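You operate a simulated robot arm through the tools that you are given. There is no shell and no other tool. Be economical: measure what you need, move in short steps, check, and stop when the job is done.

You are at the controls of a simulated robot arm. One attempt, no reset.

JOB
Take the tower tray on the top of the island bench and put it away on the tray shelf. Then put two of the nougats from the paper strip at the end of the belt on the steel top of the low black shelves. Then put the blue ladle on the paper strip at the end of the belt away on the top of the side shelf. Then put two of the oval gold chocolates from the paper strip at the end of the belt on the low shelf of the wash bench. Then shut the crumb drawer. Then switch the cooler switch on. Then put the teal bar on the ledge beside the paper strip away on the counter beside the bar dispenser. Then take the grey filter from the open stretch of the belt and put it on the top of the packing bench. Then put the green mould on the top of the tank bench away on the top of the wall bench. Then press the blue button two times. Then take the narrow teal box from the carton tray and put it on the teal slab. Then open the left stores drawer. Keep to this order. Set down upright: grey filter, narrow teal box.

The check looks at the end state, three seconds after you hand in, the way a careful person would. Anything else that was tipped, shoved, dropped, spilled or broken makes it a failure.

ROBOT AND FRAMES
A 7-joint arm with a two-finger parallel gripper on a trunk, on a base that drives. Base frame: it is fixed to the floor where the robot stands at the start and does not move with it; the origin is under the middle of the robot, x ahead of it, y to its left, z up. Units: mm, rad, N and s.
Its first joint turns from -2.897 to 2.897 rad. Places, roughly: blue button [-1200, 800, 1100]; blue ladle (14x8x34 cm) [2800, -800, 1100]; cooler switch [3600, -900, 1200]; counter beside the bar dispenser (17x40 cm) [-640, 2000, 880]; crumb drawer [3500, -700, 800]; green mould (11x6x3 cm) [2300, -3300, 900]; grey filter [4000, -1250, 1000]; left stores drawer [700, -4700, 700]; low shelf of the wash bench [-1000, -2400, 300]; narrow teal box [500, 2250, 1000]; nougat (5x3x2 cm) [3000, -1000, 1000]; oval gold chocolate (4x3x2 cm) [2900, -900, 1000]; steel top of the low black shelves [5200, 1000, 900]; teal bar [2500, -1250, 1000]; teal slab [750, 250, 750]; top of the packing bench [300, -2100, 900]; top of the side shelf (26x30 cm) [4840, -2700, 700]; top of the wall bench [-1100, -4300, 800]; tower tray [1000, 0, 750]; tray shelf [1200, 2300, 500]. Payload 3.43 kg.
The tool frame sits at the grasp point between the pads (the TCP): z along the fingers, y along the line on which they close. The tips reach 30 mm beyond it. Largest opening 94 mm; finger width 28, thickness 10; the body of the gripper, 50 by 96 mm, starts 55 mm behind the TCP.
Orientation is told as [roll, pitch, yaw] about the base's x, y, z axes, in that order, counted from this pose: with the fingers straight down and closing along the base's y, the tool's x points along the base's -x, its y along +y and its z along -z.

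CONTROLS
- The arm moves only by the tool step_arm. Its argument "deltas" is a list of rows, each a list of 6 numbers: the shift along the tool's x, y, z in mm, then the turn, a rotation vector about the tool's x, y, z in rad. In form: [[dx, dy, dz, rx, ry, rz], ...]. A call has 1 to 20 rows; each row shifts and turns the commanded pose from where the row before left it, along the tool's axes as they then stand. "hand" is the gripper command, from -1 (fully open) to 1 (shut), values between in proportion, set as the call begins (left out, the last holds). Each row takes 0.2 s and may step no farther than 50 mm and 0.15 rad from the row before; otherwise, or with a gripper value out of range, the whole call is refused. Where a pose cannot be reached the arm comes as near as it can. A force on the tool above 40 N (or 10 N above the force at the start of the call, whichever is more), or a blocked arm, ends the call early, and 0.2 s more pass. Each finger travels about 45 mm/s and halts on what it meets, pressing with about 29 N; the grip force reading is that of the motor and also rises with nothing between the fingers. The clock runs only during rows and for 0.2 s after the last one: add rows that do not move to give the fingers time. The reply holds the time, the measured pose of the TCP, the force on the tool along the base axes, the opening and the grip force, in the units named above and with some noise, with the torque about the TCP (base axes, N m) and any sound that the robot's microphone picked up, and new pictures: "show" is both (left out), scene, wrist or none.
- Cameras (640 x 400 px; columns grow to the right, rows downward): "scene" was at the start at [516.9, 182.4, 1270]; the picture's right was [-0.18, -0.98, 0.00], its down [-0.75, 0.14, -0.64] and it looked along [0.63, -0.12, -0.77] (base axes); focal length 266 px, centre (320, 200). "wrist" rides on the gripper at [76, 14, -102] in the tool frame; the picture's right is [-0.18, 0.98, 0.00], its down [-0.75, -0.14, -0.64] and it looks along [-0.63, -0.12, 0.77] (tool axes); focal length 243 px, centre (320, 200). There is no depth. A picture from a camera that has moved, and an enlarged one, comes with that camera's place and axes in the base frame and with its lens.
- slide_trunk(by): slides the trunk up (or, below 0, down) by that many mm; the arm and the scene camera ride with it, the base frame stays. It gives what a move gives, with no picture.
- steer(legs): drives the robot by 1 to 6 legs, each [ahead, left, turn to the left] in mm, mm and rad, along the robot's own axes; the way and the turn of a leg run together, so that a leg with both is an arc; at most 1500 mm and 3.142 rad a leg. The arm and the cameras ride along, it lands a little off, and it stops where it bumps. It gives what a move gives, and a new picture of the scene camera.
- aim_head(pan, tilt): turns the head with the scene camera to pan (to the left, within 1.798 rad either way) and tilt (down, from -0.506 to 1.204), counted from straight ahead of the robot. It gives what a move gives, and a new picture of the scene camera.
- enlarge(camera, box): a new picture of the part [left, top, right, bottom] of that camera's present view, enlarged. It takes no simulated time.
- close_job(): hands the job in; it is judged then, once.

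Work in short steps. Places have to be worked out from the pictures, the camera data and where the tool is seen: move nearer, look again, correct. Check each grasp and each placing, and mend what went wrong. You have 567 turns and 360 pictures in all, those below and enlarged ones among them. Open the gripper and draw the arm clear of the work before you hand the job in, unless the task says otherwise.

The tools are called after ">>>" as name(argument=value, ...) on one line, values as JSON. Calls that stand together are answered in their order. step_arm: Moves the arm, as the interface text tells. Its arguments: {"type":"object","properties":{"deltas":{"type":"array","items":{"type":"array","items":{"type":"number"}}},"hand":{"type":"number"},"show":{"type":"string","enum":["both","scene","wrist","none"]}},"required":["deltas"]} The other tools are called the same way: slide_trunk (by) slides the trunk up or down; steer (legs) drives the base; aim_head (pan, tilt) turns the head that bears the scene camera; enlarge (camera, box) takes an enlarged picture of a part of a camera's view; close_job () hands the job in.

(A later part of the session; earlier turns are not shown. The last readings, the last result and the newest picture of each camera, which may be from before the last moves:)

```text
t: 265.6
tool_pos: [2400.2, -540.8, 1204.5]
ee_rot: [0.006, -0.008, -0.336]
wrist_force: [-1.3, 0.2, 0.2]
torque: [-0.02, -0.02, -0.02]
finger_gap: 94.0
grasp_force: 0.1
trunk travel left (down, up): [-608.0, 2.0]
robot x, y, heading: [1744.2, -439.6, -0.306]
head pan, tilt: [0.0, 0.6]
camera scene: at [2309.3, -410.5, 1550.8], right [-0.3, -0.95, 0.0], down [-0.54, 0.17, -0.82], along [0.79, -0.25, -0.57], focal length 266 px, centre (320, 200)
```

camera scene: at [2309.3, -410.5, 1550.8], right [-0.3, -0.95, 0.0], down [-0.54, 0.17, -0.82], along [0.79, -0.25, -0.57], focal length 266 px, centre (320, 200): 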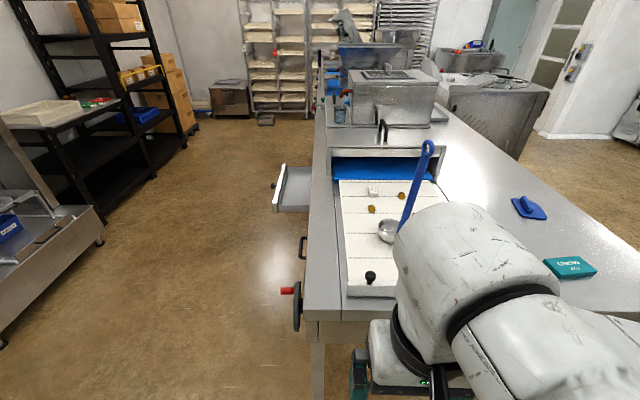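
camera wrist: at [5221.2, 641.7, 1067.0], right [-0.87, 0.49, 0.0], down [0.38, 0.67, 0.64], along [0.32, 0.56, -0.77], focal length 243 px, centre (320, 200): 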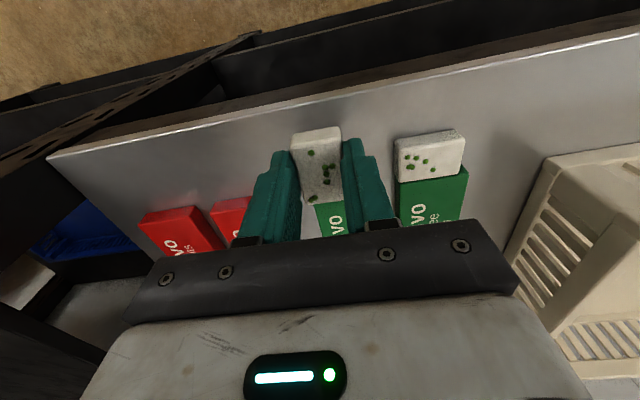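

The vertical tool cannot rise beyond z≈1204 in this arm shape. I try swinging the hand to the robot's left (as at the start) to let the arm rise higher.

>>> step_arm(deltas=[[0, 45, 15, 0, 0, 0], [0, 45, 15, 0, 0, 0], [0, 45, 0, 0, 0, 0], [0, 45, 0, 0, 0, 0], [0, 45, 0, 0, 0, 0], [0, 45, 0, 0, 0, 0], [0, 0, -40, 0, 0, 0], [0, 0, -40, 0, 0, 0], [0, 0, -40, 0, 0, 0], [0, 0, -40, 0, 0, 0], [0, 0, -40, 0, 0, 0], [0, 0, 0, 0, 0, 0]], show="scene")

```text
t: 268.2
tool_pos: [2459.0, -394.2, 1202.7]
ee_rot: [0.005, -0.006, -0.338]
wrist_force: [0.7, 1.2, -0.2]
torque: [-0.03, -0.01, 0.0]
finger_gap: 94.1
grasp_force: 0.0
out of reach, approached as far as the arm can: row 4, 5, 6, 7, 8, 9, 10, 11
trunk travel left (down, up): [-608.0, 2.0]
robot x, y, heading: [1743.5, -438.6, -0.308]
head pan, tilt: [0.0, 0.6]
camera scene: at [2309.4, -410.5, 1550.8], right [-0.3, -0.95, 0.0], down [-0.54, 0.17, -0.82], along [0.79, -0.25, -0.57], focal length 266 px, centre (320, 200)
```

scene: 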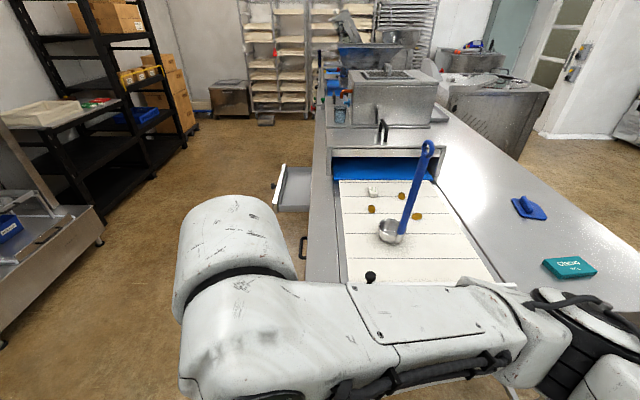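

I test instead how far the tool can tilt forward in this shape.

>>> step_arm(deltas=[[0, -40, 25, 0, 0, 0], [0, -40, 25, 0, 0, 0], [0, 0, 0, 0, -0.14, 0], [0, 0, 0, 0, -0.14, 0], [0, 0, 0, 0, -0.14, 0], [0, 0, 0, 0, -0.14, 0], [0, 0, 0, 0, -0.14, 0], [0, 0, 0, 0, -0.14, 0], [0, 0, 0, 0, -0.14, 0], [0, 0, 0, 0, -0.14, 0], [0, 0, 0, 0, 0, 0]], show="scene")

```text
t: 270.6
tool_pos: [2416.5, -472.6, 1089.7]
ee_rot: [0.028, -1.065, -0.34]
wrist_force: [0.5, 0.7, -0.2]
torque: [-0.02, -0.03, -0.01]
finger_gap: 94.0
grasp_force: 0.0
out of reach, approached as far as the arm can: row 5, 6, 8, 9
trunk travel left (down, up): [-608.0, 2.0]
robot x, y, heading: [1749.1, -438.2, -0.309]
head pan, tilt: [0.0, 0.6]
camera scene: at [2309.4, -410.4, 1550.9], right [-0.3, -0.95, 0.0], down [-0.54, 0.17, -0.82], along [0.79, -0.25, -0.57], focal length 266 px, centre (320, 200)
```

scene: 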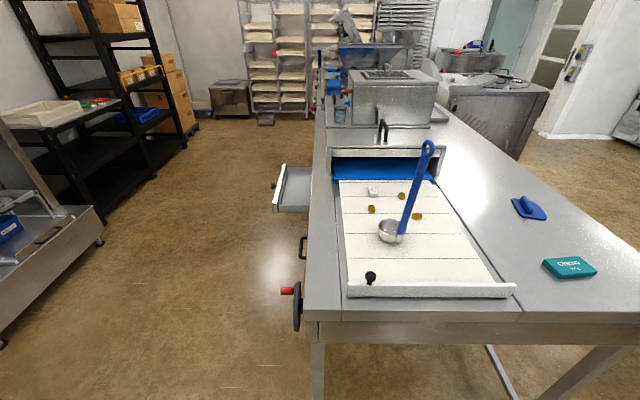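

The tool now points forward at a tilt of 1.07, good for taking the upright handle from the side. I look down at the arm's shape.

>>> aim_head(pan=0.0, tilt=1.2)

```text
t: 271.6
tool_pos: [2414.8, -472.5, 1089.4]
ee_rot: [0.03, -1.065, -0.341]
wrist_force: [-0.5, 0.0, -0.3]
torque: [-0.01, 0.03, -0.01]
finger_gap: 94.1
grasp_force: 0.0
trunk travel left (down, up): [-608.0, 2.0]
robot x, y, heading: [1749.2, -439.5, -0.311]
head pan, tilt: [0.0, 1.201]
camera scene: at [2278.4, -400.7, 1506.3], right [-0.3, -0.95, 0.0], down [-0.89, 0.28, -0.36], along [0.35, -0.11, -0.93], focal length 266 px, centre (320, 200)
```

scene: 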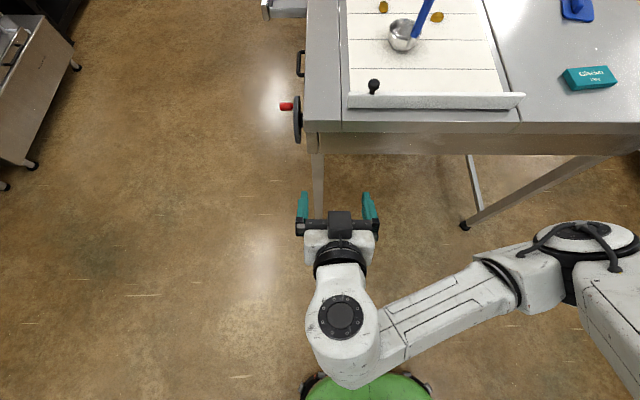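

The arm lies level with the elbow to the right, above bench height. I raise the hand 80 mm, keeping the tilt.

>>> step_arm(deltas=[[-17.5, 0, -9.7, 0, 0, 0], [-17.5, 0, -9.7, 0, 0, 0], [-17.5, 0, -9.7, 0, 0, 0], [-17.5, 0, -9.7, 0, 0, 0], [0, 0, 0, 0.03, 0, 0], [0, 0, 0, 0, 0, 0]], show="none")

```text
t: 273.0
tool_pos: [2415.3, -472.5, 1170.6]
ee_rot: [0.0, -1.065, -0.342]
wrist_force: [-0.7, -0.2, -0.4]
torque: [-0.03, 0.0, 0.01]
finger_gap: 94.1
grasp_force: 0.1
trunk travel left (down, up): [-608.0, 2.0]
robot x, y, heading: [1746.9, -439.8, -0.308]
head pan, tilt: [0.0, 1.201]
```

Reached. Now I drive to about 120 mm short of the handle and measure it again.

>>> steer(legs=[[300, -184, 0]])

>>> enlarge(camera="wrist", box=[0, 0, 640, 400])

```text
t: 275.3
tool_pos: [2645.8, -739.1, 1170.1]
ee_rot: [0.0, -1.065, -0.346]
wrist_force: [1.0, -0.6, -0.5]
torque: [-0.01, 0.04, 0.04]
finger_gap: 93.8
grasp_force: 0.1
trunk travel left (down, up): [-608.0, 2.0]
robot x, y, heading: [1979.9, -707.9, -0.31]
head pan, tilt: [0.0, 1.201]
camera scene: at [2508.8, -667.4, 1506.3], right [-0.3, -0.95, 0.0], down [-0.89, 0.28, -0.36], along [0.35, -0.11, -0.93], focal length 266 px, centre (320, 200)
```

scene: 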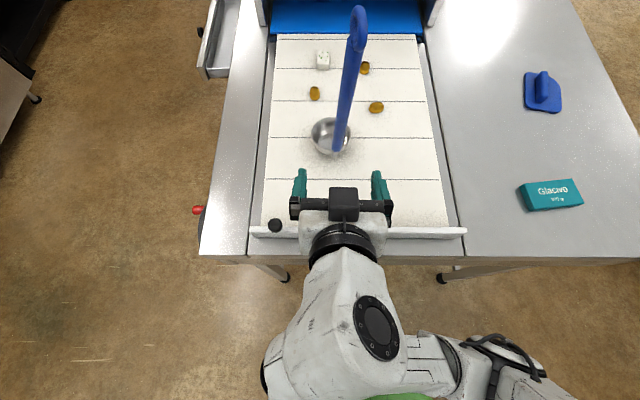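

```text
1.00 times, centred on (320, 200) of wrist (not enlarged: the box is as wide or as high as the picture)
camera zoom: at [2530.9, -684.4, 1152.3], right [0.42, 0.9, 0.16], down [-0.23, -0.07, 0.97], along [0.88, -0.44, 0.18], focal length 243 px, centre (320, 200)
```

zoom: 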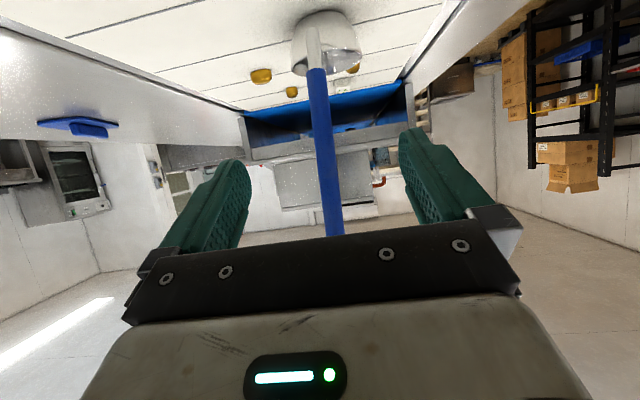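

The handle stands between the fingers' line: at z 1165 it is at about (2762,-784). I drive the last 122 mm forward so it comes between the pads.

>>> steer(legs=[[122, -7, 0]])

>>> enlarge(camera="wrist", box=[160, 50, 480, 250])

```text
t: 276.5
tool_pos: [2761.0, -785.5, 1170.5]
ee_rot: [0.001, -1.065, -0.346]
wrist_force: [-0.2, 0.1, -0.6]
torque: [-0.01, 0.0, 0.03]
finger_gap: 94.1
grasp_force: 0.1
trunk travel left (down, up): [-608.0, 2.0]
robot x, y, heading: [2093.0, -750.7, -0.31]
head pan, tilt: [0.0, 1.201]
camera scene: at [2623.2, -711.8, 1506.3], right [-0.3, -0.95, 0.0], down [-0.89, 0.28, -0.36], along [0.35, -0.11, -0.93], focal length 266 px, centre (320, 200)
```

scene: 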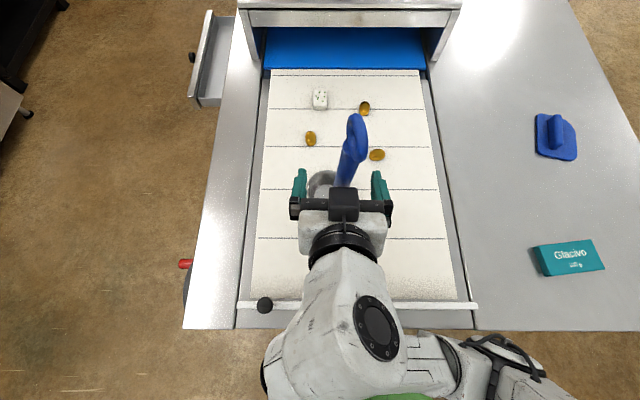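

```text
2.00 times, centred on (320, 150) of wrist
camera zoom: at [2645.3, -728.8, 1152.3], right [0.42, 0.89, 0.16], down [-0.23, -0.07, 0.97], along [0.88, -0.44, 0.18], focal length 485 px, centre (320, 300)
```

zoom: 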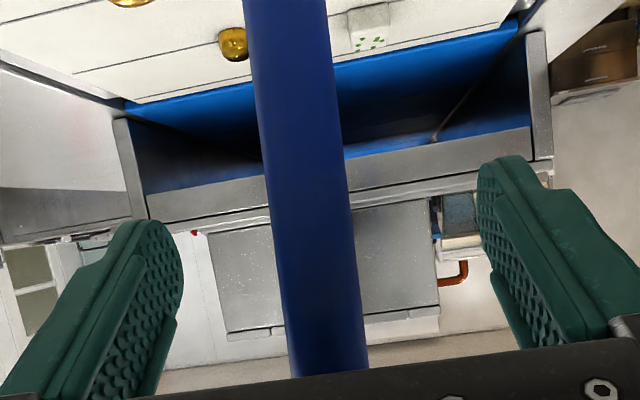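

The handle is between the pads. I close and wait.

>>> step_arm(deltas=[[0, 0, 0, 0, 0, 0], [0, 0, 0, 0, 0, 0], [0, 0, 0, 0, 0, 0], [0, 0, 0, 0, 0, 0], [0, 0, 0, 0, 0, 0]], hand=1, show="none")

>>> slide_trunk(by=-4)

```text
t: 277.7
tool_pos: [2761.1, -784.8, 1169.6]
ee_rot: [0.003, -1.064, -0.347]
wrist_force: [0.0, 2.0, 2.5]
torque: [0.38, -0.22, 0.07]
finger_gap: 23.6
grasp_force: 28.9
trunk travel left (down, up): [-608.0, 2.0]
robot x, y, heading: [2091.1, -748.0, -0.309]
head pan, tilt: [0.0, 1.201]
```

```text
t: 278.3
tool_pos: [2758.8, -786.6, 1167.7]
ee_rot: [0.009, -1.068, -0.352]
wrist_force: [-5.8, 1.5, 28.4]
torque: [0.8, -0.14, 0.08]
finger_gap: 23.6
grasp_force: 29.3
trunk travel left (down, up): [-604.0, 6.0]
robot x, y, heading: [2088.8, -744.6, -0.31]
head pan, tilt: [0.0, 1.201]
```

Gripped at 23.6 mm. I lift 70 mm with the arm and check.

>>> step_arm(deltas=[[-8.7, 0, -4.8, 0, 0, 0], [-8.7, 0, -4.8, 0, 0, 0], [-17.5, 0, -9.7, 0, 0, 0], [-17.5, 0, -9.7, 0, 0, 0], [-8.7, 0, -4.8, 0, 0, 0], [0, 0, 0, 0, 0, 0]], show="both")

```text
t: 279.7
tool_pos: [2760.4, -784.6, 1236.6]
ee_rot: [0.002, -1.065, -0.347]
wrist_force: [0.0, 0.4, -1.5]
torque: [-0.01, 0.07, -0.03]
finger_gap: 23.1
grasp_force: 28.5
trunk travel left (down, up): [-604.0, 6.0]
robot x, y, heading: [2092.7, -746.8, -0.313]
head pan, tilt: [0.0, 1.201]
camera scene: at [2623.6, -711.9, 1502.3], right [-0.3, -0.95, 0.0], down [-0.89, 0.28, -0.36], along [0.34, -0.11, -0.93], focal length 266 px, centre (320, 200)
camera wrist: at [2645.8, -729.1, 1218.4], right [0.42, 0.89, 0.16], down [-0.23, -0.07, 0.97], along [0.88, -0.44, 0.18], focal length 243 px, centre (320, 200)
```

scene: 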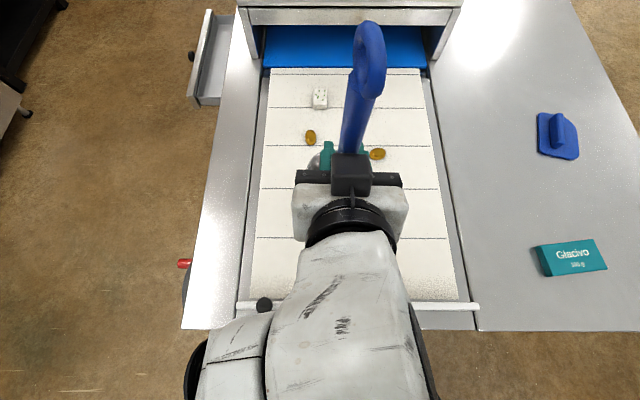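
wrist: 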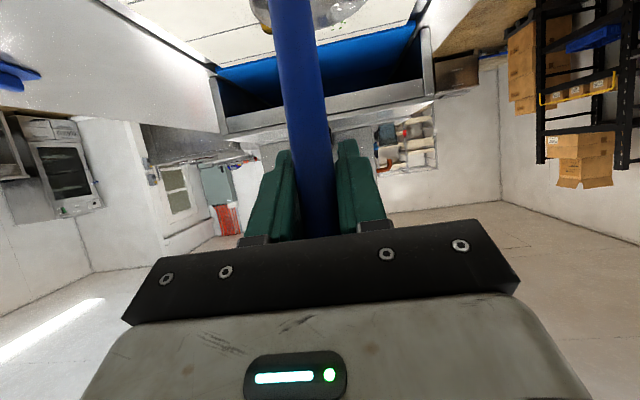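

The ladle hangs free. I back out and look toward the far side of the belt for the side shelf.

>>> steer(legs=[[-480, 0, 0]])

>>> aim_head(pan=-0.35, tilt=0.3)

```text
t: 282.5
tool_pos: [2306.3, -639.3, 1236.2]
ee_rot: [0.0, -1.064, -0.346]
wrist_force: [-0.3, 0.4, -2.1]
torque: [0.0, 0.04, 0.01]
finger_gap: 23.5
grasp_force: 29.2
trunk travel left (down, up): [-604.0, 6.0]
robot x, y, heading: [1635.9, -602.4, -0.307]
head pan, tilt: [0.0, 1.201]
camera scene: at [2168.6, -566.1, 1502.2], right [-0.3, -0.95, 0.0], down [-0.89, 0.28, -0.36], along [0.34, -0.11, -0.93], focal length 266 px, centre (320, 200)
```

scene: 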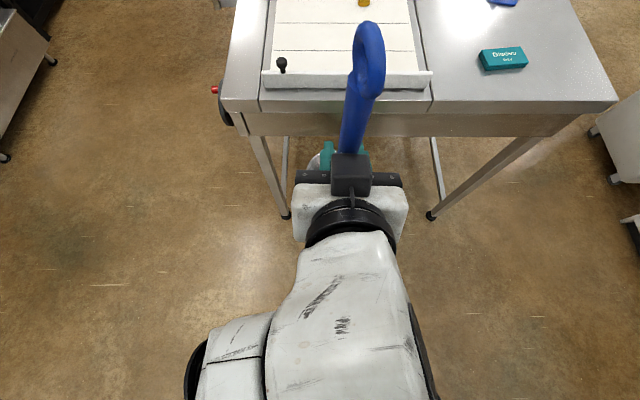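

```text
t: 283.7
tool_pos: [2305.3, -639.1, 1235.7]
ee_rot: [0.001, -1.065, -0.345]
wrist_force: [0.6, -0.4, -1.6]
torque: [0.01, 0.05, -0.02]
finger_gap: 23.4
grasp_force: 28.8
trunk travel left (down, up): [-604.0, 6.0]
robot x, y, heading: [1638.9, -602.3, -0.31]
head pan, tilt: [-0.351, 0.3]
camera scene: at [2189.1, -606.3, 1574.3], right [-0.61, -0.79, 0.0], down [-0.23, 0.18, -0.95], along [0.75, -0.59, -0.3], focal length 266 px, centre (320, 200)
```

scene: 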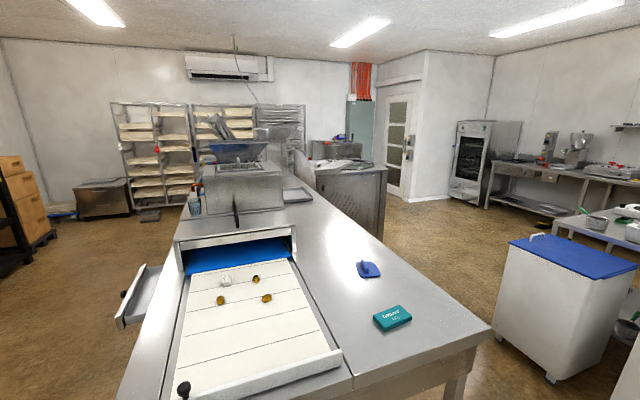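

>>> enlarge(camera="scene", box=[240, 100, 480, 250])

```text
2.67 times, centred on (360, 175) of scene
camera zoom: at [2189.1, -606.3, 1574.3], right [-0.61, -0.79, 0.0], down [-0.23, 0.18, -0.95], along [0.75, -0.59, -0.3], focal length 711 px, centre (213, 267)
```

zoom: 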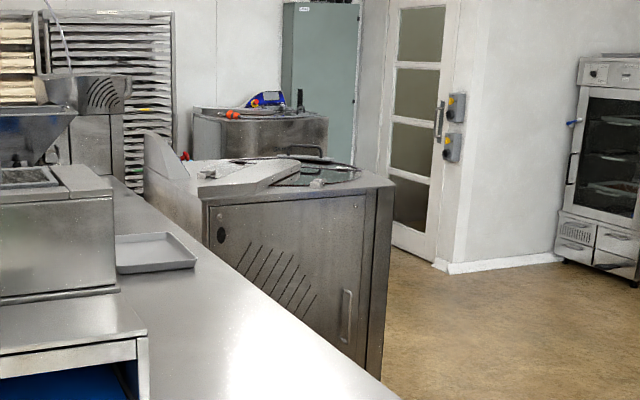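

I drive around the belt's end to its far side, to (1550,-1800), and look along there.

>>> steer(legs=[[281, -1167, 0]])

>>> aim_head(pan=0.0, tilt=0.35)

```text
t: 289.7
tool_pos: [2222.8, -1820.1, 1236.2]
ee_rot: [0.0, -1.065, -0.344]
wrist_force: [0.6, 0.4, -1.3]
torque: [-0.03, 0.04, 0.02]
finger_gap: 23.2
grasp_force: 28.6
trunk travel left (down, up): [-604.0, 6.0]
robot x, y, heading: [1556.4, -1786.8, -0.304]
head pan, tilt: [-0.351, 0.3]
camera scene: at [2105.9, -1787.8, 1574.4], right [-0.61, -0.79, 0.0], down [-0.23, 0.18, -0.96], along [0.76, -0.58, -0.3], focal length 266 px, centre (320, 200)
```

scene: 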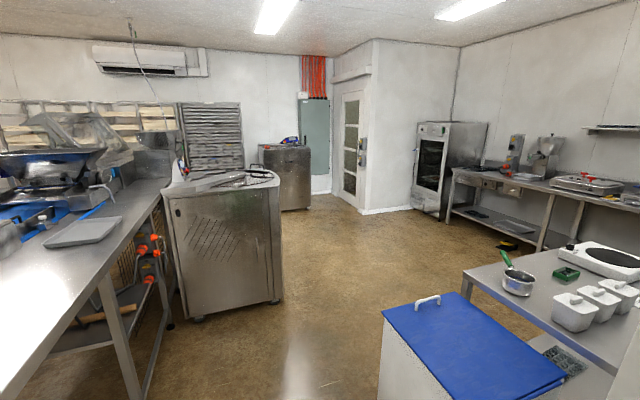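

```text
t: 290.5
tool_pos: [2222.2, -1820.7, 1235.5]
ee_rot: [0.001, -1.066, -0.345]
wrist_force: [0.1, -0.5, -0.4]
torque: [0.0, 0.05, 0.0]
finger_gap: 23.2
grasp_force: 29.5
trunk travel left (down, up): [-604.0, 6.0]
robot x, y, heading: [1551.7, -1781.3, -0.308]
head pan, tilt: [0.0, 0.351]
camera scene: at [2120.8, -1759.0, 1569.6], right [-0.3, -0.95, 0.0], down [-0.33, 0.1, -0.94], along [0.89, -0.29, -0.34], focal length 266 px, centre (320, 200)
```

scene: 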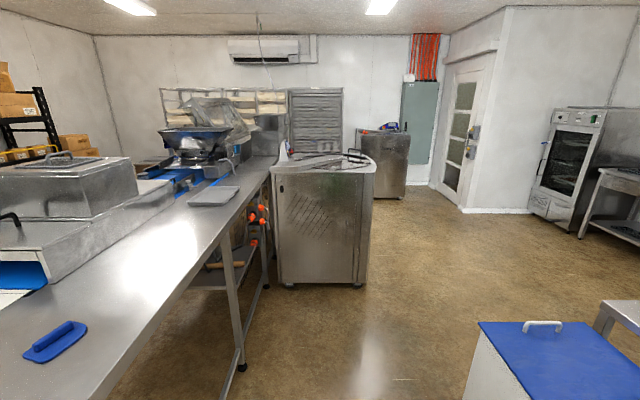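

The side shelf must be behind the perforated machine. I drive along the corridor and pass the machine on its right to look behind it.

>>> steer(legs=[[1450, 135, 0], [401, -765, 0], [760, -106, 0]])

>>> aim_head(pan=0.8, tilt=0.45)

```text
t: 305.8
tool_pos: [4497.0, -3321.7, 1236.6]
ee_rot: [0.002, -1.066, -0.345]
wrist_force: [-0.5, -0.3, -1.5]
torque: [-0.02, -0.01, 0.04]
finger_gap: 23.3
grasp_force: 29.1
trunk travel left (down, up): [-604.0, 6.0]
robot x, y, heading: [3826.0, -3285.7, -0.312]
head pan, tilt: [0.0, 0.351]
camera scene: at [4395.4, -3259.6, 1569.6], right [-0.3, -0.95, 0.0], down [-0.33, 0.1, -0.94], along [0.89, -0.28, -0.34], focal length 266 px, centre (320, 200)
```

scene: 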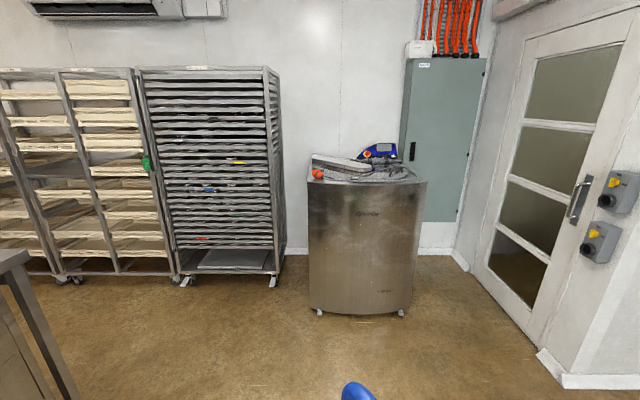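

```text
t: 306.9
tool_pos: [4499.7, -3321.6, 1234.5]
ee_rot: [0.001, -1.064, -0.344]
wrist_force: [0.3, -0.4, -2.2]
torque: [-0.04, 0.0, 0.02]
finger_gap: 23.5
grasp_force: 29.2
trunk travel left (down, up): [-604.0, 6.0]
robot x, y, heading: [3829.1, -3285.6, -0.31]
head pan, tilt: [0.799, 0.45]
camera scene: at [4387.8, -3188.1, 1560.4], right [0.47, -0.88, 0.0], down [-0.38, -0.21, -0.9], along [0.79, 0.42, -0.44], focal length 266 px, centre (320, 200)
```

scene: 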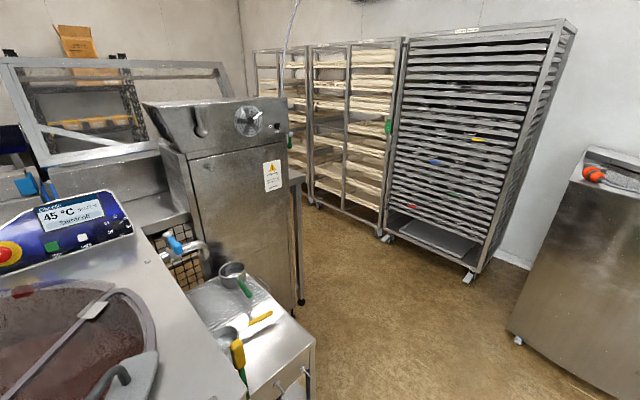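

There is the side shelf behind the machine, with a cup and other tools on it. I enlarge it.

>>> enlarge(camera="scene", box=[140, 220, 340, 400])

```text
2.22 times, centred on (240, 310) of scene
camera zoom: at [4387.8, -3188.1, 1560.4], right [0.47, -0.88, 0.0], down [-0.38, -0.21, -0.9], along [0.79, 0.42, -0.44], focal length 592 px, centre (498, -44)
```

zoom: 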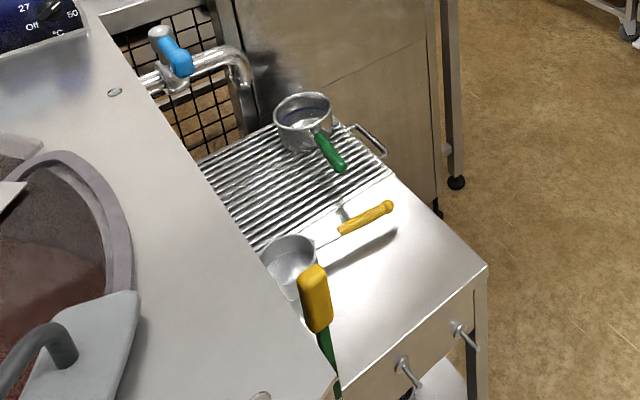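

The flat part of the side shelf is about 24 cm square, free on its right. I drive to the front of it and face it.

>>> steer(legs=[[891, -254, 0], [0, 0, 1.575]])

>>> aim_head(pan=0.0, tilt=0.85)

```text
t: 315.6
tool_pos: [4635.3, -3130.0, 1236.2]
ee_rot: [0.002, -1.066, 1.229]
wrist_force: [0.0, 0.1, -1.0]
torque: [-0.02, -0.03, -0.01]
finger_gap: 23.4
grasp_force: 29.4
trunk travel left (down, up): [-604.0, 6.0]
robot x, y, heading: [4598.9, -3797.6, 1.268]
head pan, tilt: [0.799, 0.45]
camera scene: at [4503.9, -3237.6, 1560.4], right [0.88, 0.48, 0.0], down [0.21, -0.38, -0.9], along [-0.43, 0.79, -0.44], focal length 266 px, centre (320, 200)
```

scene: 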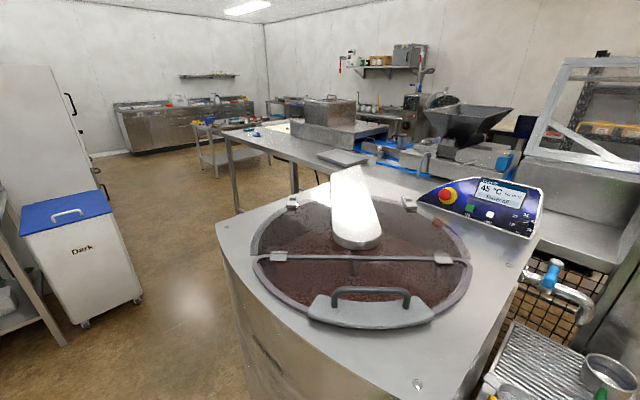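

```text
t: 316.7
tool_pos: [4636.0, -3130.8, 1235.9]
ee_rot: [0.001, -1.064, 1.228]
wrist_force: [-0.5, 0.1, -1.8]
torque: [-0.03, 0.02, 0.02]
finger_gap: 23.3
grasp_force: 29.4
trunk travel left (down, up): [-604.0, 6.0]
robot x, y, heading: [4599.1, -3799.7, 1.266]
head pan, tilt: [0.0, 0.85]
camera scene: at [4570.9, -3243.8, 1526.0], right [0.95, -0.3, 0.0], down [-0.22, -0.72, -0.66], along [0.2, 0.63, -0.75], focal length 266 px, centre (320, 200)
```

scene: 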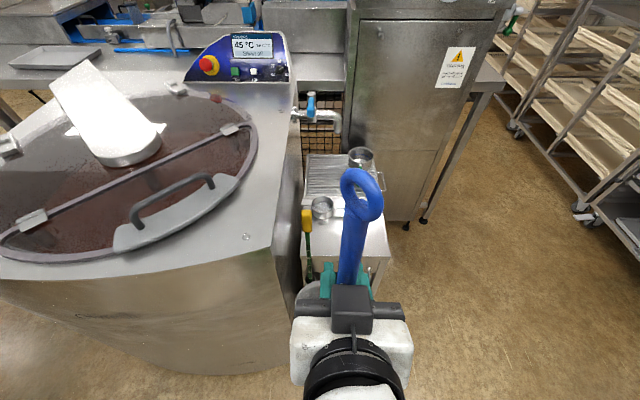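

>>> enlarge(camera="scene", box=[280, 130, 420, 300])

```text
2.35 times, centred on (350, 215) of scene
camera zoom: at [4570.9, -3243.8, 1526.0], right [0.95, -0.3, 0.0], down [-0.22, -0.72, -0.66], along [0.2, 0.63, -0.75], focal length 627 px, centre (249, 165)
```

zoom: 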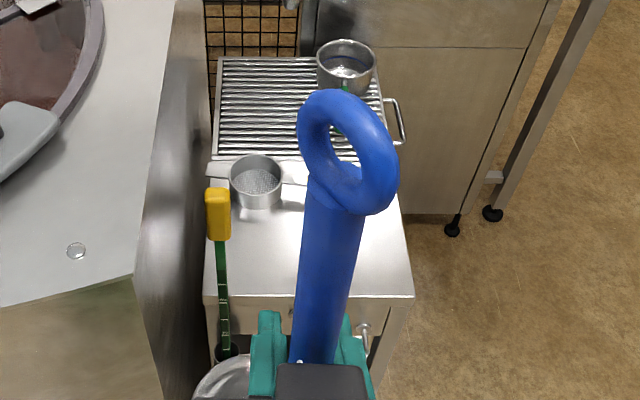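

Measured: shelf top at z≈712, right-front corner (4935,-2882). I drive so that the ladle bowl is over the free right-front part.

>>> steer(legs=[[150, -118, 0], [209, 0, 0]])

>>> aim_head(pan=0.0, tilt=1.1)

```text
t: 319.5
tool_pos: [4855.7, -2818.1, 1234.3]
ee_rot: [0.003, -1.064, 1.231]
wrist_force: [0.5, 0.5, -1.6]
torque: [-0.02, -0.03, 0.01]
finger_gap: 23.3
grasp_force: 28.6
trunk travel left (down, up): [-604.0, 6.0]
robot x, y, heading: [4820.3, -3492.9, 1.264]
head pan, tilt: [0.0, 0.85]
camera scene: at [4791.2, -2932.8, 1526.0], right [0.95, -0.3, 0.0], down [-0.22, -0.72, -0.66], along [0.2, 0.63, -0.75], focal length 266 px, centre (320, 200)
```

scene: 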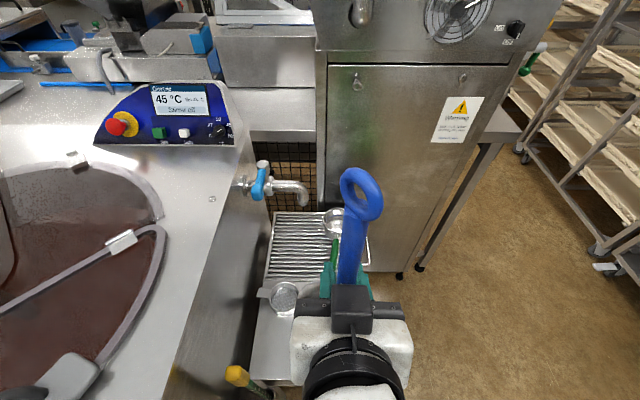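

```text
t: 320.3
tool_pos: [4855.3, -2819.0, 1235.8]
ee_rot: [0.002, -1.065, 1.229]
wrist_force: [-0.7, -0.5, -1.8]
torque: [-0.02, -0.05, 0.0]
finger_gap: 23.1
grasp_force: 29.2
trunk travel left (down, up): [-604.0, 6.0]
robot x, y, heading: [4821.8, -3491.2, 1.273]
head pan, tilt: [0.0, 1.1]
camera scene: at [4786.7, -2947.1, 1508.3], right [0.95, -0.3, 0.0], down [-0.27, -0.85, -0.45], along [0.14, 0.43, -0.89], focal length 266 px, centre (320, 200)
```

scene: 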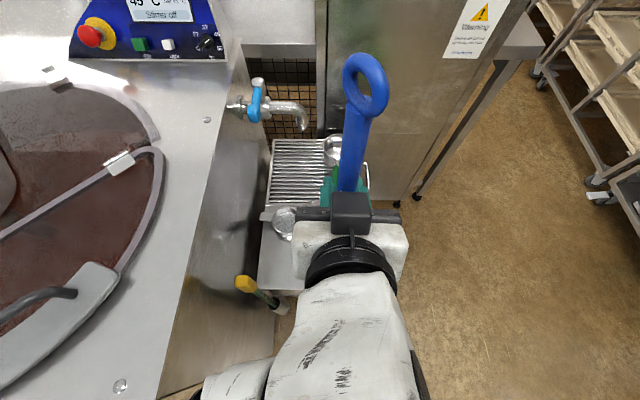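

>>> enlarge(camera="wrist", box=[0, 0, 640, 400])

```text
1.00 times, centred on (320, 200) of wrist (not enlarged: the box is as wide or as high as the picture)
camera zoom: at [4800.4, -2933.8, 1218.2], right [-0.9, 0.41, 0.16], down [0.07, -0.23, 0.97], along [0.44, 0.88, 0.18], focal length 243 px, centre (320, 200)
```

zoom: 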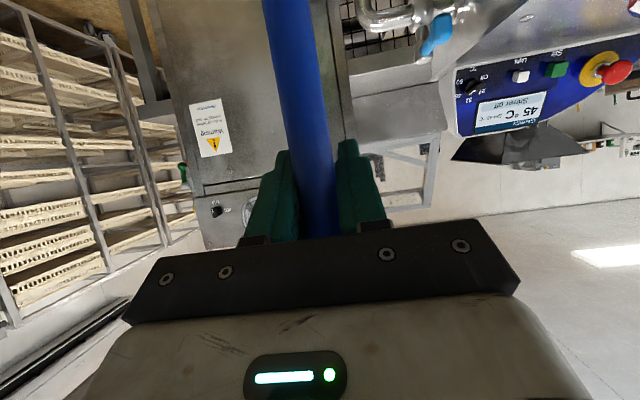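

Clear to lower. I lower the trunk 335 mm and then check.

>>> slide_trunk(by=-335)

>>> aim_head(pan=0.0, tilt=1.2)

```text
t: 323.6
tool_pos: [4856.2, -2819.2, 900.4]
ee_rot: [0.002, -1.066, 1.231]
wrist_force: [0.8, -0.7, -0.6]
torque: [-0.01, -0.03, -0.01]
finger_gap: 23.4
grasp_force: 28.9
trunk travel left (down, up): [-269.0, 341.0]
robot x, y, heading: [4820.3, -3493.8, 1.272]
head pan, tilt: [0.0, 1.1]
```

```text
t: 324.3
tool_pos: [4856.9, -2819.1, 900.4]
ee_rot: [0.001, -1.065, 1.23]
wrist_force: [-0.3, 0.7, -1.3]
torque: [-0.04, -0.03, 0.0]
finger_gap: 23.1
grasp_force: 29.3
trunk travel left (down, up): [-269.0, 341.0]
robot x, y, heading: [4823.7, -3486.1, 1.267]
head pan, tilt: [0.0, 1.201]
camera scene: at [4784.6, -2954.0, 1167.3], right [0.95, -0.3, 0.0], down [-0.28, -0.89, -0.36], along [0.11, 0.35, -0.93], focal length 266 px, centre (320, 200)
```

scene: 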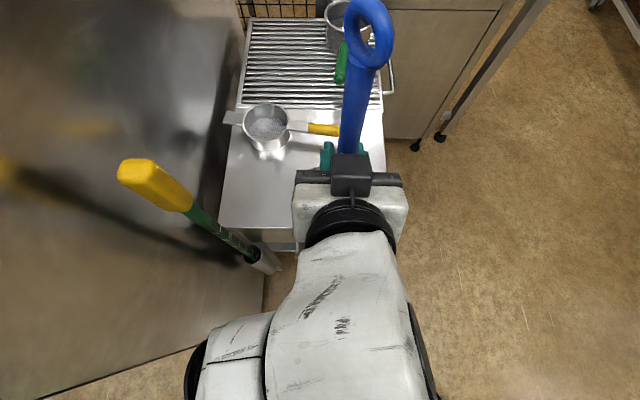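

I lower with the arm until the ladle's bowl touches the shelf.

>>> step_arm(deltas=[[8.7, 0, 4.8, 0, 0, 0], [8.7, 0, 4.8, 0, 0, 0], [1.75, 0, 0.97, 0, 0, 0], [1.75, 0, 0.97, 0, 0, 0], [1.75, 0, 0.97, 0, 0, 0], [1.75, 0, 0.97, 0, 0, 0], [1.75, 0, 0.97, 0, 0, 0], [0, 0, 0, 0, 0, 0]], show="none")

>>> step_arm(deltas=[[1.75, 0, 0.97, 0, 0, 0], [1.75, 0, 0.97, 0, 0, 0], [0, 0, 0, 0, 0, 0]], show="none")

>>> step_arm(deltas=[[1.75, 0, 0.97, 0, 0, 0], [1.75, 0, 0.97, 0, 0, 0], [0, 0, 0, 0, 0, 0]], show="none")

```text
t: 326.1
tool_pos: [4855.8, -2819.8, 869.9]
ee_rot: [0.003, -1.064, 1.231]
wrist_force: [0.4, 0.1, -0.8]
torque: [0.01, -0.04, 0.02]
finger_gap: 23.1
grasp_force: 28.6
trunk travel left (down, up): [-269.0, 341.0]
robot x, y, heading: [4824.5, -3488.8, 1.263]
head pan, tilt: [0.0, 1.201]
```

```text
t: 326.9
tool_pos: [4855.8, -2818.2, 866.3]
ee_rot: [0.002, -1.066, 1.231]
wrist_force: [0.5, 0.0, -0.9]
torque: [-0.05, -0.01, 0.0]
finger_gap: 23.5
grasp_force: 29.0
trunk travel left (down, up): [-269.0, 341.0]
robot x, y, heading: [4820.1, -3486.8, 1.261]
head pan, tilt: [0.0, 1.201]
```

```text
t: 327.7
tool_pos: [4856.9, -2818.7, 861.6]
ee_rot: [0.003, -1.064, 1.228]
wrist_force: [1.4, -1.0, 2.4]
torque: [0.07, -0.01, 0.0]
finger_gap: 23.4
grasp_force: 29.2
trunk travel left (down, up): [-269.0, 341.0]
robot x, y, heading: [4824.0, -3490.1, 1.265]
head pan, tilt: [0.0, 1.201]
```

Contact begins. One more small step, then release.

>>> step_arm(deltas=[[1.3, 0, 0.7, 0, 0, 0], [0, 0, 0, 0, 0, 0]], show="none")

>>> step_arm(deltas=[[0, 0, 0, 0, 0, 0], [0, 0, 0, 0, 0, 0]], hand=0.2, show="scene")

```text
t: 328.3
tool_pos: [4857.3, -2818.3, 861.8]
ee_rot: [0.005, -1.067, 1.225]
wrist_force: [1.6, -4.7, 15.7]
torque: [0.2, 0.14, 0.03]
finger_gap: 23.4
grasp_force: 29.5
trunk travel left (down, up): [-269.0, 341.0]
robot x, y, heading: [4822.5, -3489.4, 1.267]
head pan, tilt: [0.0, 1.201]
```

```text
t: 328.9
tool_pos: [4855.8, -2818.7, 860.6]
ee_rot: [-0.001, -1.063, 1.232]
wrist_force: [-0.8, -0.1, -0.4]
torque: [0.02, 0.02, 0.04]
finger_gap: 38.0
grasp_force: 0.5
trunk travel left (down, up): [-269.0, 341.0]
robot x, y, heading: [4825.9, -3489.0, 1.271]
head pan, tilt: [0.0, 1.201]
camera scene: at [4784.5, -2954.1, 1167.2], right [0.95, -0.3, 0.0], down [-0.28, -0.89, -0.36], along [0.11, 0.35, -0.93], focal length 266 px, centre (320, 200)
```

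scene: 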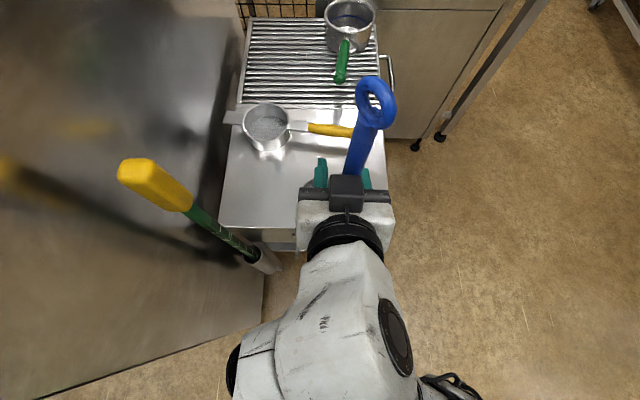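

The ladle stands by itself. I open wider and back away slowly.

>>> step_arm(deltas=[[0, 0, 0, 0, 0, 0], [0, 0, 0, 0, 0, 0]], hand=-0.5, show="none")

>>> steer(legs=[[-150, 5, 0], [-350, 0, 0]])

>>> aim_head(pan=0.0, tilt=0.7)

```text
t: 329.5
tool_pos: [4856.8, -2819.5, 859.9]
ee_rot: [0.002, -1.064, 1.231]
wrist_force: [0.0, -0.5, -1.1]
torque: [0.04, -0.01, 0.0]
finger_gap: 70.5
grasp_force: 0.1
trunk travel left (down, up): [-269.0, 341.0]
robot x, y, heading: [4821.4, -3487.0, 1.263]
head pan, tilt: [0.0, 1.201]
```

```text
t: 332.7
tool_pos: [4703.6, -3296.1, 861.1]
ee_rot: [0.001, -1.063, 1.23]
wrist_force: [0.4, 0.5, 0.2]
torque: [0.02, -0.01, 0.01]
finger_gap: 70.4
grasp_force: 0.1
trunk travel left (down, up): [-269.0, 341.0]
robot x, y, heading: [4671.7, -3967.8, 1.266]
head pan, tilt: [0.0, 1.201]
camera scene: at [4630.9, -3430.5, 1167.3], right [0.95, -0.3, 0.0], down [-0.28, -0.89, -0.36], along [0.11, 0.35, -0.93], focal length 266 px, centre (320, 200)
```

scene: 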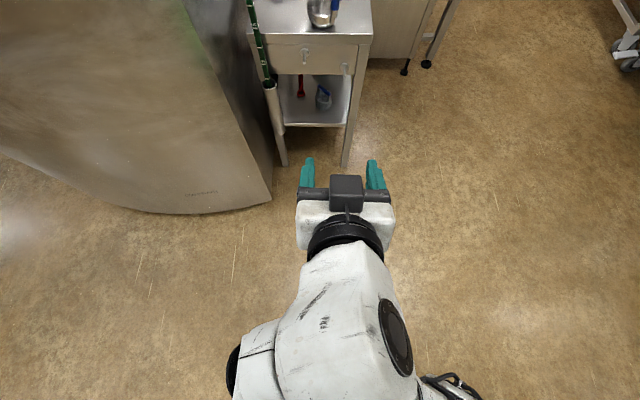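

```text
t: 333.6
tool_pos: [4703.2, -3295.9, 860.6]
ee_rot: [0.001, -1.066, 1.228]
wrist_force: [-0.1, 0.2, -0.3]
torque: [-0.01, 0.01, 0.02]
finger_gap: 70.7
grasp_force: 0.0
trunk travel left (down, up): [-269.0, 341.0]
robot x, y, heading: [4668.3, -3965.7, 1.264]
head pan, tilt: [0.0, 0.7]
camera scene: at [4639.6, -3402.9, 1203.2], right [0.95, -0.3, 0.0], down [-0.19, -0.62, -0.76], along [0.23, 0.73, -0.64], focal length 266 px, centre (320, 200)
```

scene: 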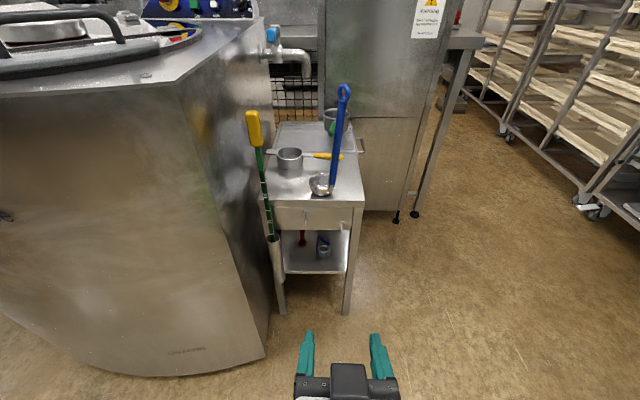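

The ladle stands well on the side shelf. Next the gold chocolates: I turn the tool to a milder tilt, raise the trunk and drive back to the belt end.

>>> step_arm(deltas=[[0, 0, 0, 0, 0.11, 0], [0, 0, 0, 0, 0.11, 0], [0, 0, 0, 0, 0.095, 0], [0, 0, 0, 0, 0, 0]], hand=-0.5, show="none")

>>> slide_trunk(by=335)

>>> steer(legs=[[0, 0, -1.575], [-1006, 391, 0], [-760, 106, 0], [-401, 765, 0], [-1450, -135, 0]])

```text
t: 334.6
tool_pos: [4704.0, -3294.6, 863.4]
ee_rot: [0.002, -0.772, 1.227]
wrist_force: [0.4, -0.1, -0.4]
torque: [0.01, -0.01, 0.01]
finger_gap: 70.4
grasp_force: 0.0
out of reach, approached as far as the arm can: row 3
trunk travel left (down, up): [-269.0, 341.0]
robot x, y, heading: [4667.8, -3968.3, 1.264]
head pan, tilt: [0.0, 0.7]
```

```text
t: 337.9
tool_pos: [4703.3, -3293.6, 1198.8]
ee_rot: [0.001, -0.774, 1.226]
wrist_force: [-0.3, -0.7, -0.1]
torque: [0.01, 0.01, 0.01]
finger_gap: 70.6
grasp_force: 0.0
trunk travel left (down, up): [-604.0, 6.0]
robot x, y, heading: [4667.4, -3961.8, 1.261]
head pan, tilt: [0.0, 0.7]
```

```text
t: 362.1
tool_pos: [2217.6, -1836.2, 1199.4]
ee_rot: [0.001, -0.774, -0.345]
wrist_force: [0.4, 0.0, -0.5]
torque: [0.02, 0.03, 0.01]
finger_gap: 70.3
grasp_force: 0.0
trunk travel left (down, up): [-604.0, 6.0]
robot x, y, heading: [1546.5, -1799.6, -0.307]
head pan, tilt: [0.0, 0.7]
camera scene: at [2106.2, -1772.4, 1538.2], right [-0.3, -0.95, 0.0], down [-0.61, 0.19, -0.76], along [0.73, -0.23, -0.64], focal length 266 px, centre (320, 200)
```

scene: 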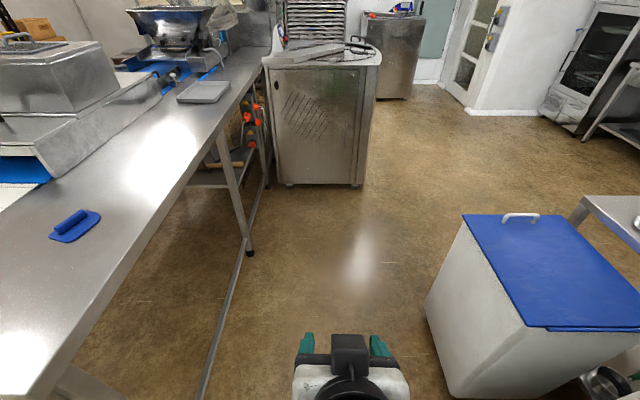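

>>> steer(legs=[[-134, 933, 0], [300, 95, 0]])

>>> aim_head(pan=0.0, tilt=0.95)

```text
t: 368.8
tool_pos: [2688.3, -909.6, 1198.0]
ee_rot: [0.004, -0.776, -0.346]
wrist_force: [0.6, 0.7, -0.2]
torque: [-0.01, 0.01, 0.02]
finger_gap: 70.3
grasp_force: 0.0
trunk travel left (down, up): [-604.0, 6.0]
robot x, y, heading: [2015.5, -872.2, -0.309]
head pan, tilt: [0.0, 0.7]
camera scene: at [2576.8, -845.2, 1538.3], right [-0.3, -0.95, 0.0], down [-0.61, 0.2, -0.76], along [0.73, -0.23, -0.64], focal length 266 px, centre (320, 200)
```

scene: 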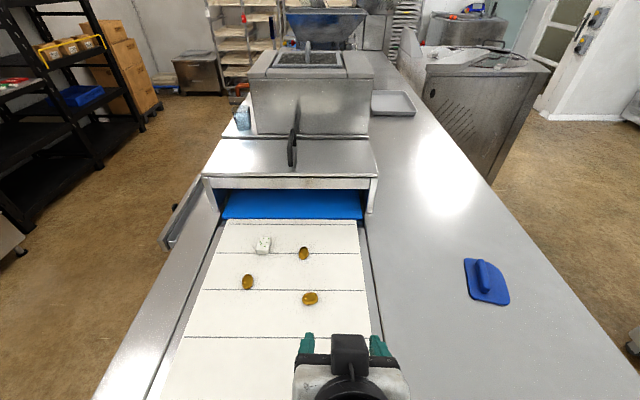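

```text
t: 369.5
tool_pos: [2687.8, -909.5, 1198.1]
ee_rot: [0.002, -0.776, -0.346]
wrist_force: [-0.6, 0.5, -0.7]
torque: [-0.01, -0.01, -0.01]
finger_gap: 70.0
grasp_force: 0.1
trunk travel left (down, up): [-604.0, 6.0]
robot x, y, heading: [2018.0, -873.3, -0.311]
head pan, tilt: [0.0, 0.949]
camera scene: at [2565.2, -841.5, 1518.5], right [-0.3, -0.95, 0.0], down [-0.77, 0.25, -0.58], along [0.56, -0.18, -0.81], focal length 266 px, centre (320, 200)
```

scene: 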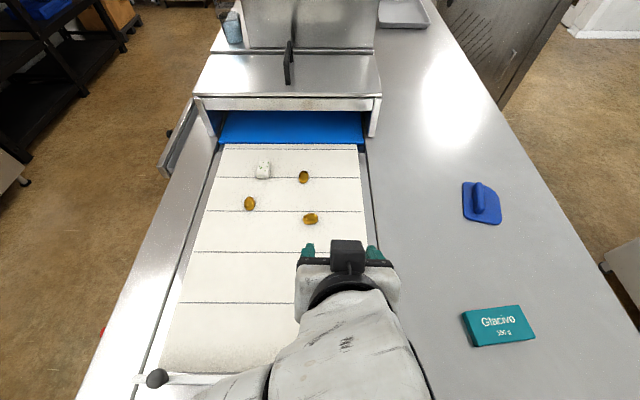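

A at about (2942,-797) and C at (2984,-933) have their long side along the belt, so the fingers can pinch them crosswise. I bring the base nearer for A.

>>> steer(legs=[[121, 184, 0]])

>>> enlarge(camera="wrist", box=[0, 0, 640, 400])

```text
t: 371.2
tool_pos: [2886.9, -731.4, 1180.9]
ee_rot: [0.027, -0.793, -0.359]
wrist_force: [-2.8, -1.3, -1.3]
torque: [0.02, -0.19, 0.09]
finger_gap: 70.5
grasp_force: 0.2
trunk travel left (down, up): [-604.0, 6.0]
robot x, y, heading: [2174.5, -739.5, -0.304]
head pan, tilt: [0.0, 0.949]
stopped in leg 1: the robot was blocked; the commanded pose is now the measured one
camera scene: at [2664.0, -756.0, 1541.8], right [-0.3, -0.95, -0.04], down [-0.75, 0.26, -0.6], along [0.59, -0.15, -0.8], focal length 266 px, centre (320, 200)
```

scene: 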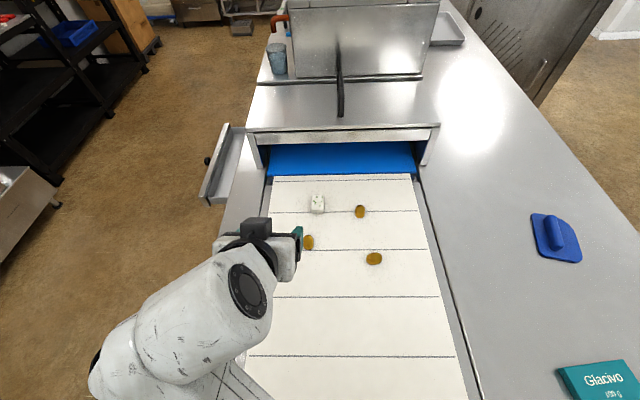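

```text
1.00 times, centred on (320, 200) of wrist (not enlarged: the box is as wide or as high as the picture)
camera zoom: at [2770.8, -676.1, 1198.7], right [0.45, 0.88, 0.15], down [0.01, -0.17, 0.98], along [0.89, -0.44, -0.09], focal length 243 px, centre (320, 200)
```

zoom: 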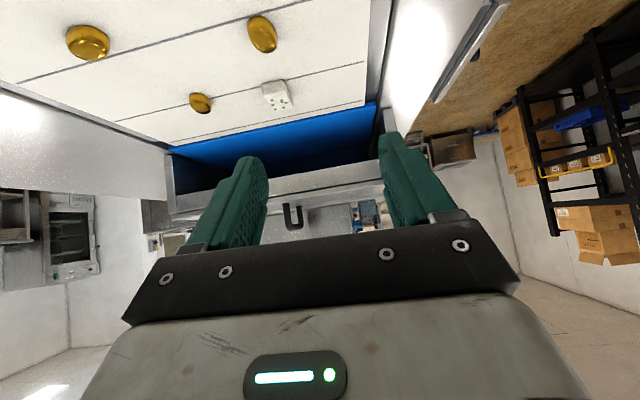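

Blocked: the arm's elbow seems to touch the bench end. I back away at once.

>>> steer(legs=[[-200, -40, 0]])

>>> aim_head(pan=-0.2, tilt=1.2)

```text
t: 372.0
tool_pos: [2927.5, -672.3, 1142.4]
ee_rot: [-0.048, -0.761, -0.294]
wrist_force: [10.2, -7.3, -3.6]
torque: [0.39, 0.43, 0.18]
finger_gap: 70.6
grasp_force: 0.0
trunk travel left (down, up): [-604.0, 6.0]
robot x, y, heading: [2158.4, -739.7, -0.299]
head pan, tilt: [0.0, 0.949]
stopped in leg 1: the robot was blocked; the commanded pose is now the measured one
camera scene: at [2668.5, -738.6, 1535.8], right [-0.3, -0.95, -0.03], down [-0.76, 0.26, -0.6], along [0.58, -0.15, -0.8], focal length 266 px, centre (320, 200)
```

scene: 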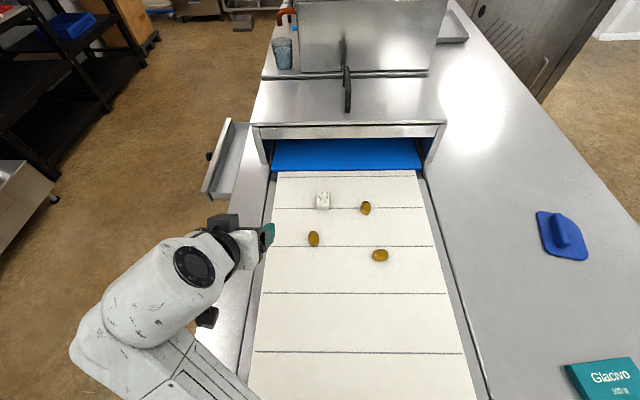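

```text
t: 372.7
tool_pos: [2930.2, -672.9, 1141.0]
ee_rot: [-0.056, -0.761, -0.296]
wrist_force: [-2.8, 2.4, 1.1]
torque: [-0.13, -0.16, -0.11]
finger_gap: 70.1
grasp_force: 0.1
trunk travel left (down, up): [-604.0, 6.0]
robot x, y, heading: [2162.8, -736.2, -0.302]
head pan, tilt: [-0.201, 1.201]
camera scene: at [2648.2, -743.6, 1520.5], right [-0.48, -0.87, -0.03], down [-0.8, 0.46, -0.37], along [0.34, -0.16, -0.93], focal length 266 px, centre (320, 200)
```

scene: 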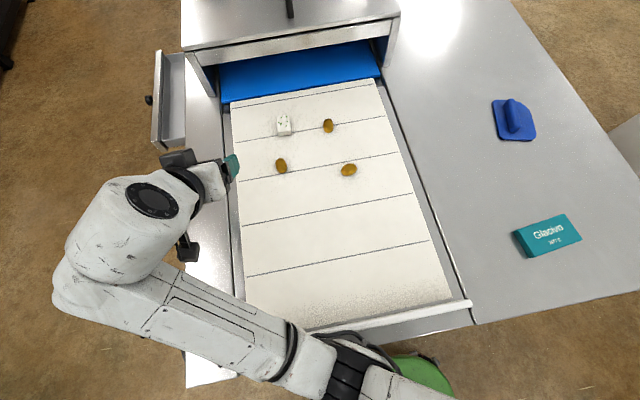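

The arm hooks on something at the belt end. I lift the hand gently and look.

>>> step_arm(deltas=[[-7, 0, -7, 0, 0, 0], [-7, 0, -7, 0, 0, 0], [-7, 0, -7, 0, 0, 0], [-7, 0, -7, 0, 0, 0], [0, 0, 0, 0, 0, 0]], show="none")

>>> enlarge(camera="scene", box=[40, 140, 480, 400])

```text
t: 373.1
tool_pos: [2950.6, -659.5, 1129.7]
ee_rot: [-0.066, -0.758, -0.288]
wrist_force: [1.2, -1.2, 0.1]
torque: [0.1, 0.11, 0.07]
finger_gap: 70.6
grasp_force: 0.0
trunk travel left (down, up): [-604.0, 6.0]
robot x, y, heading: [2160.3, -739.3, -0.314]
head pan, tilt: [-0.201, 1.201]
stopped in row 1: the arm was blocked; the commanded pose is now the measured one
```

```text
1.45 times, centred on (260, 270) of scene
camera zoom: at [2643.3, -755.2, 1521.8], right [-0.49, -0.87, -0.04], down [-0.8, 0.47, -0.38], along [0.34, -0.15, -0.93], focal length 388 px, centre (407, 98)
```

zoom: 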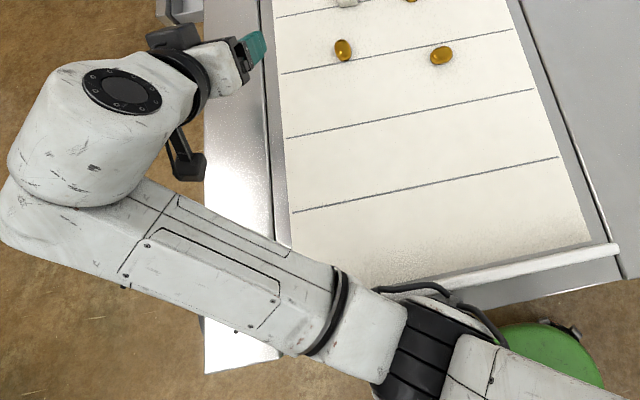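

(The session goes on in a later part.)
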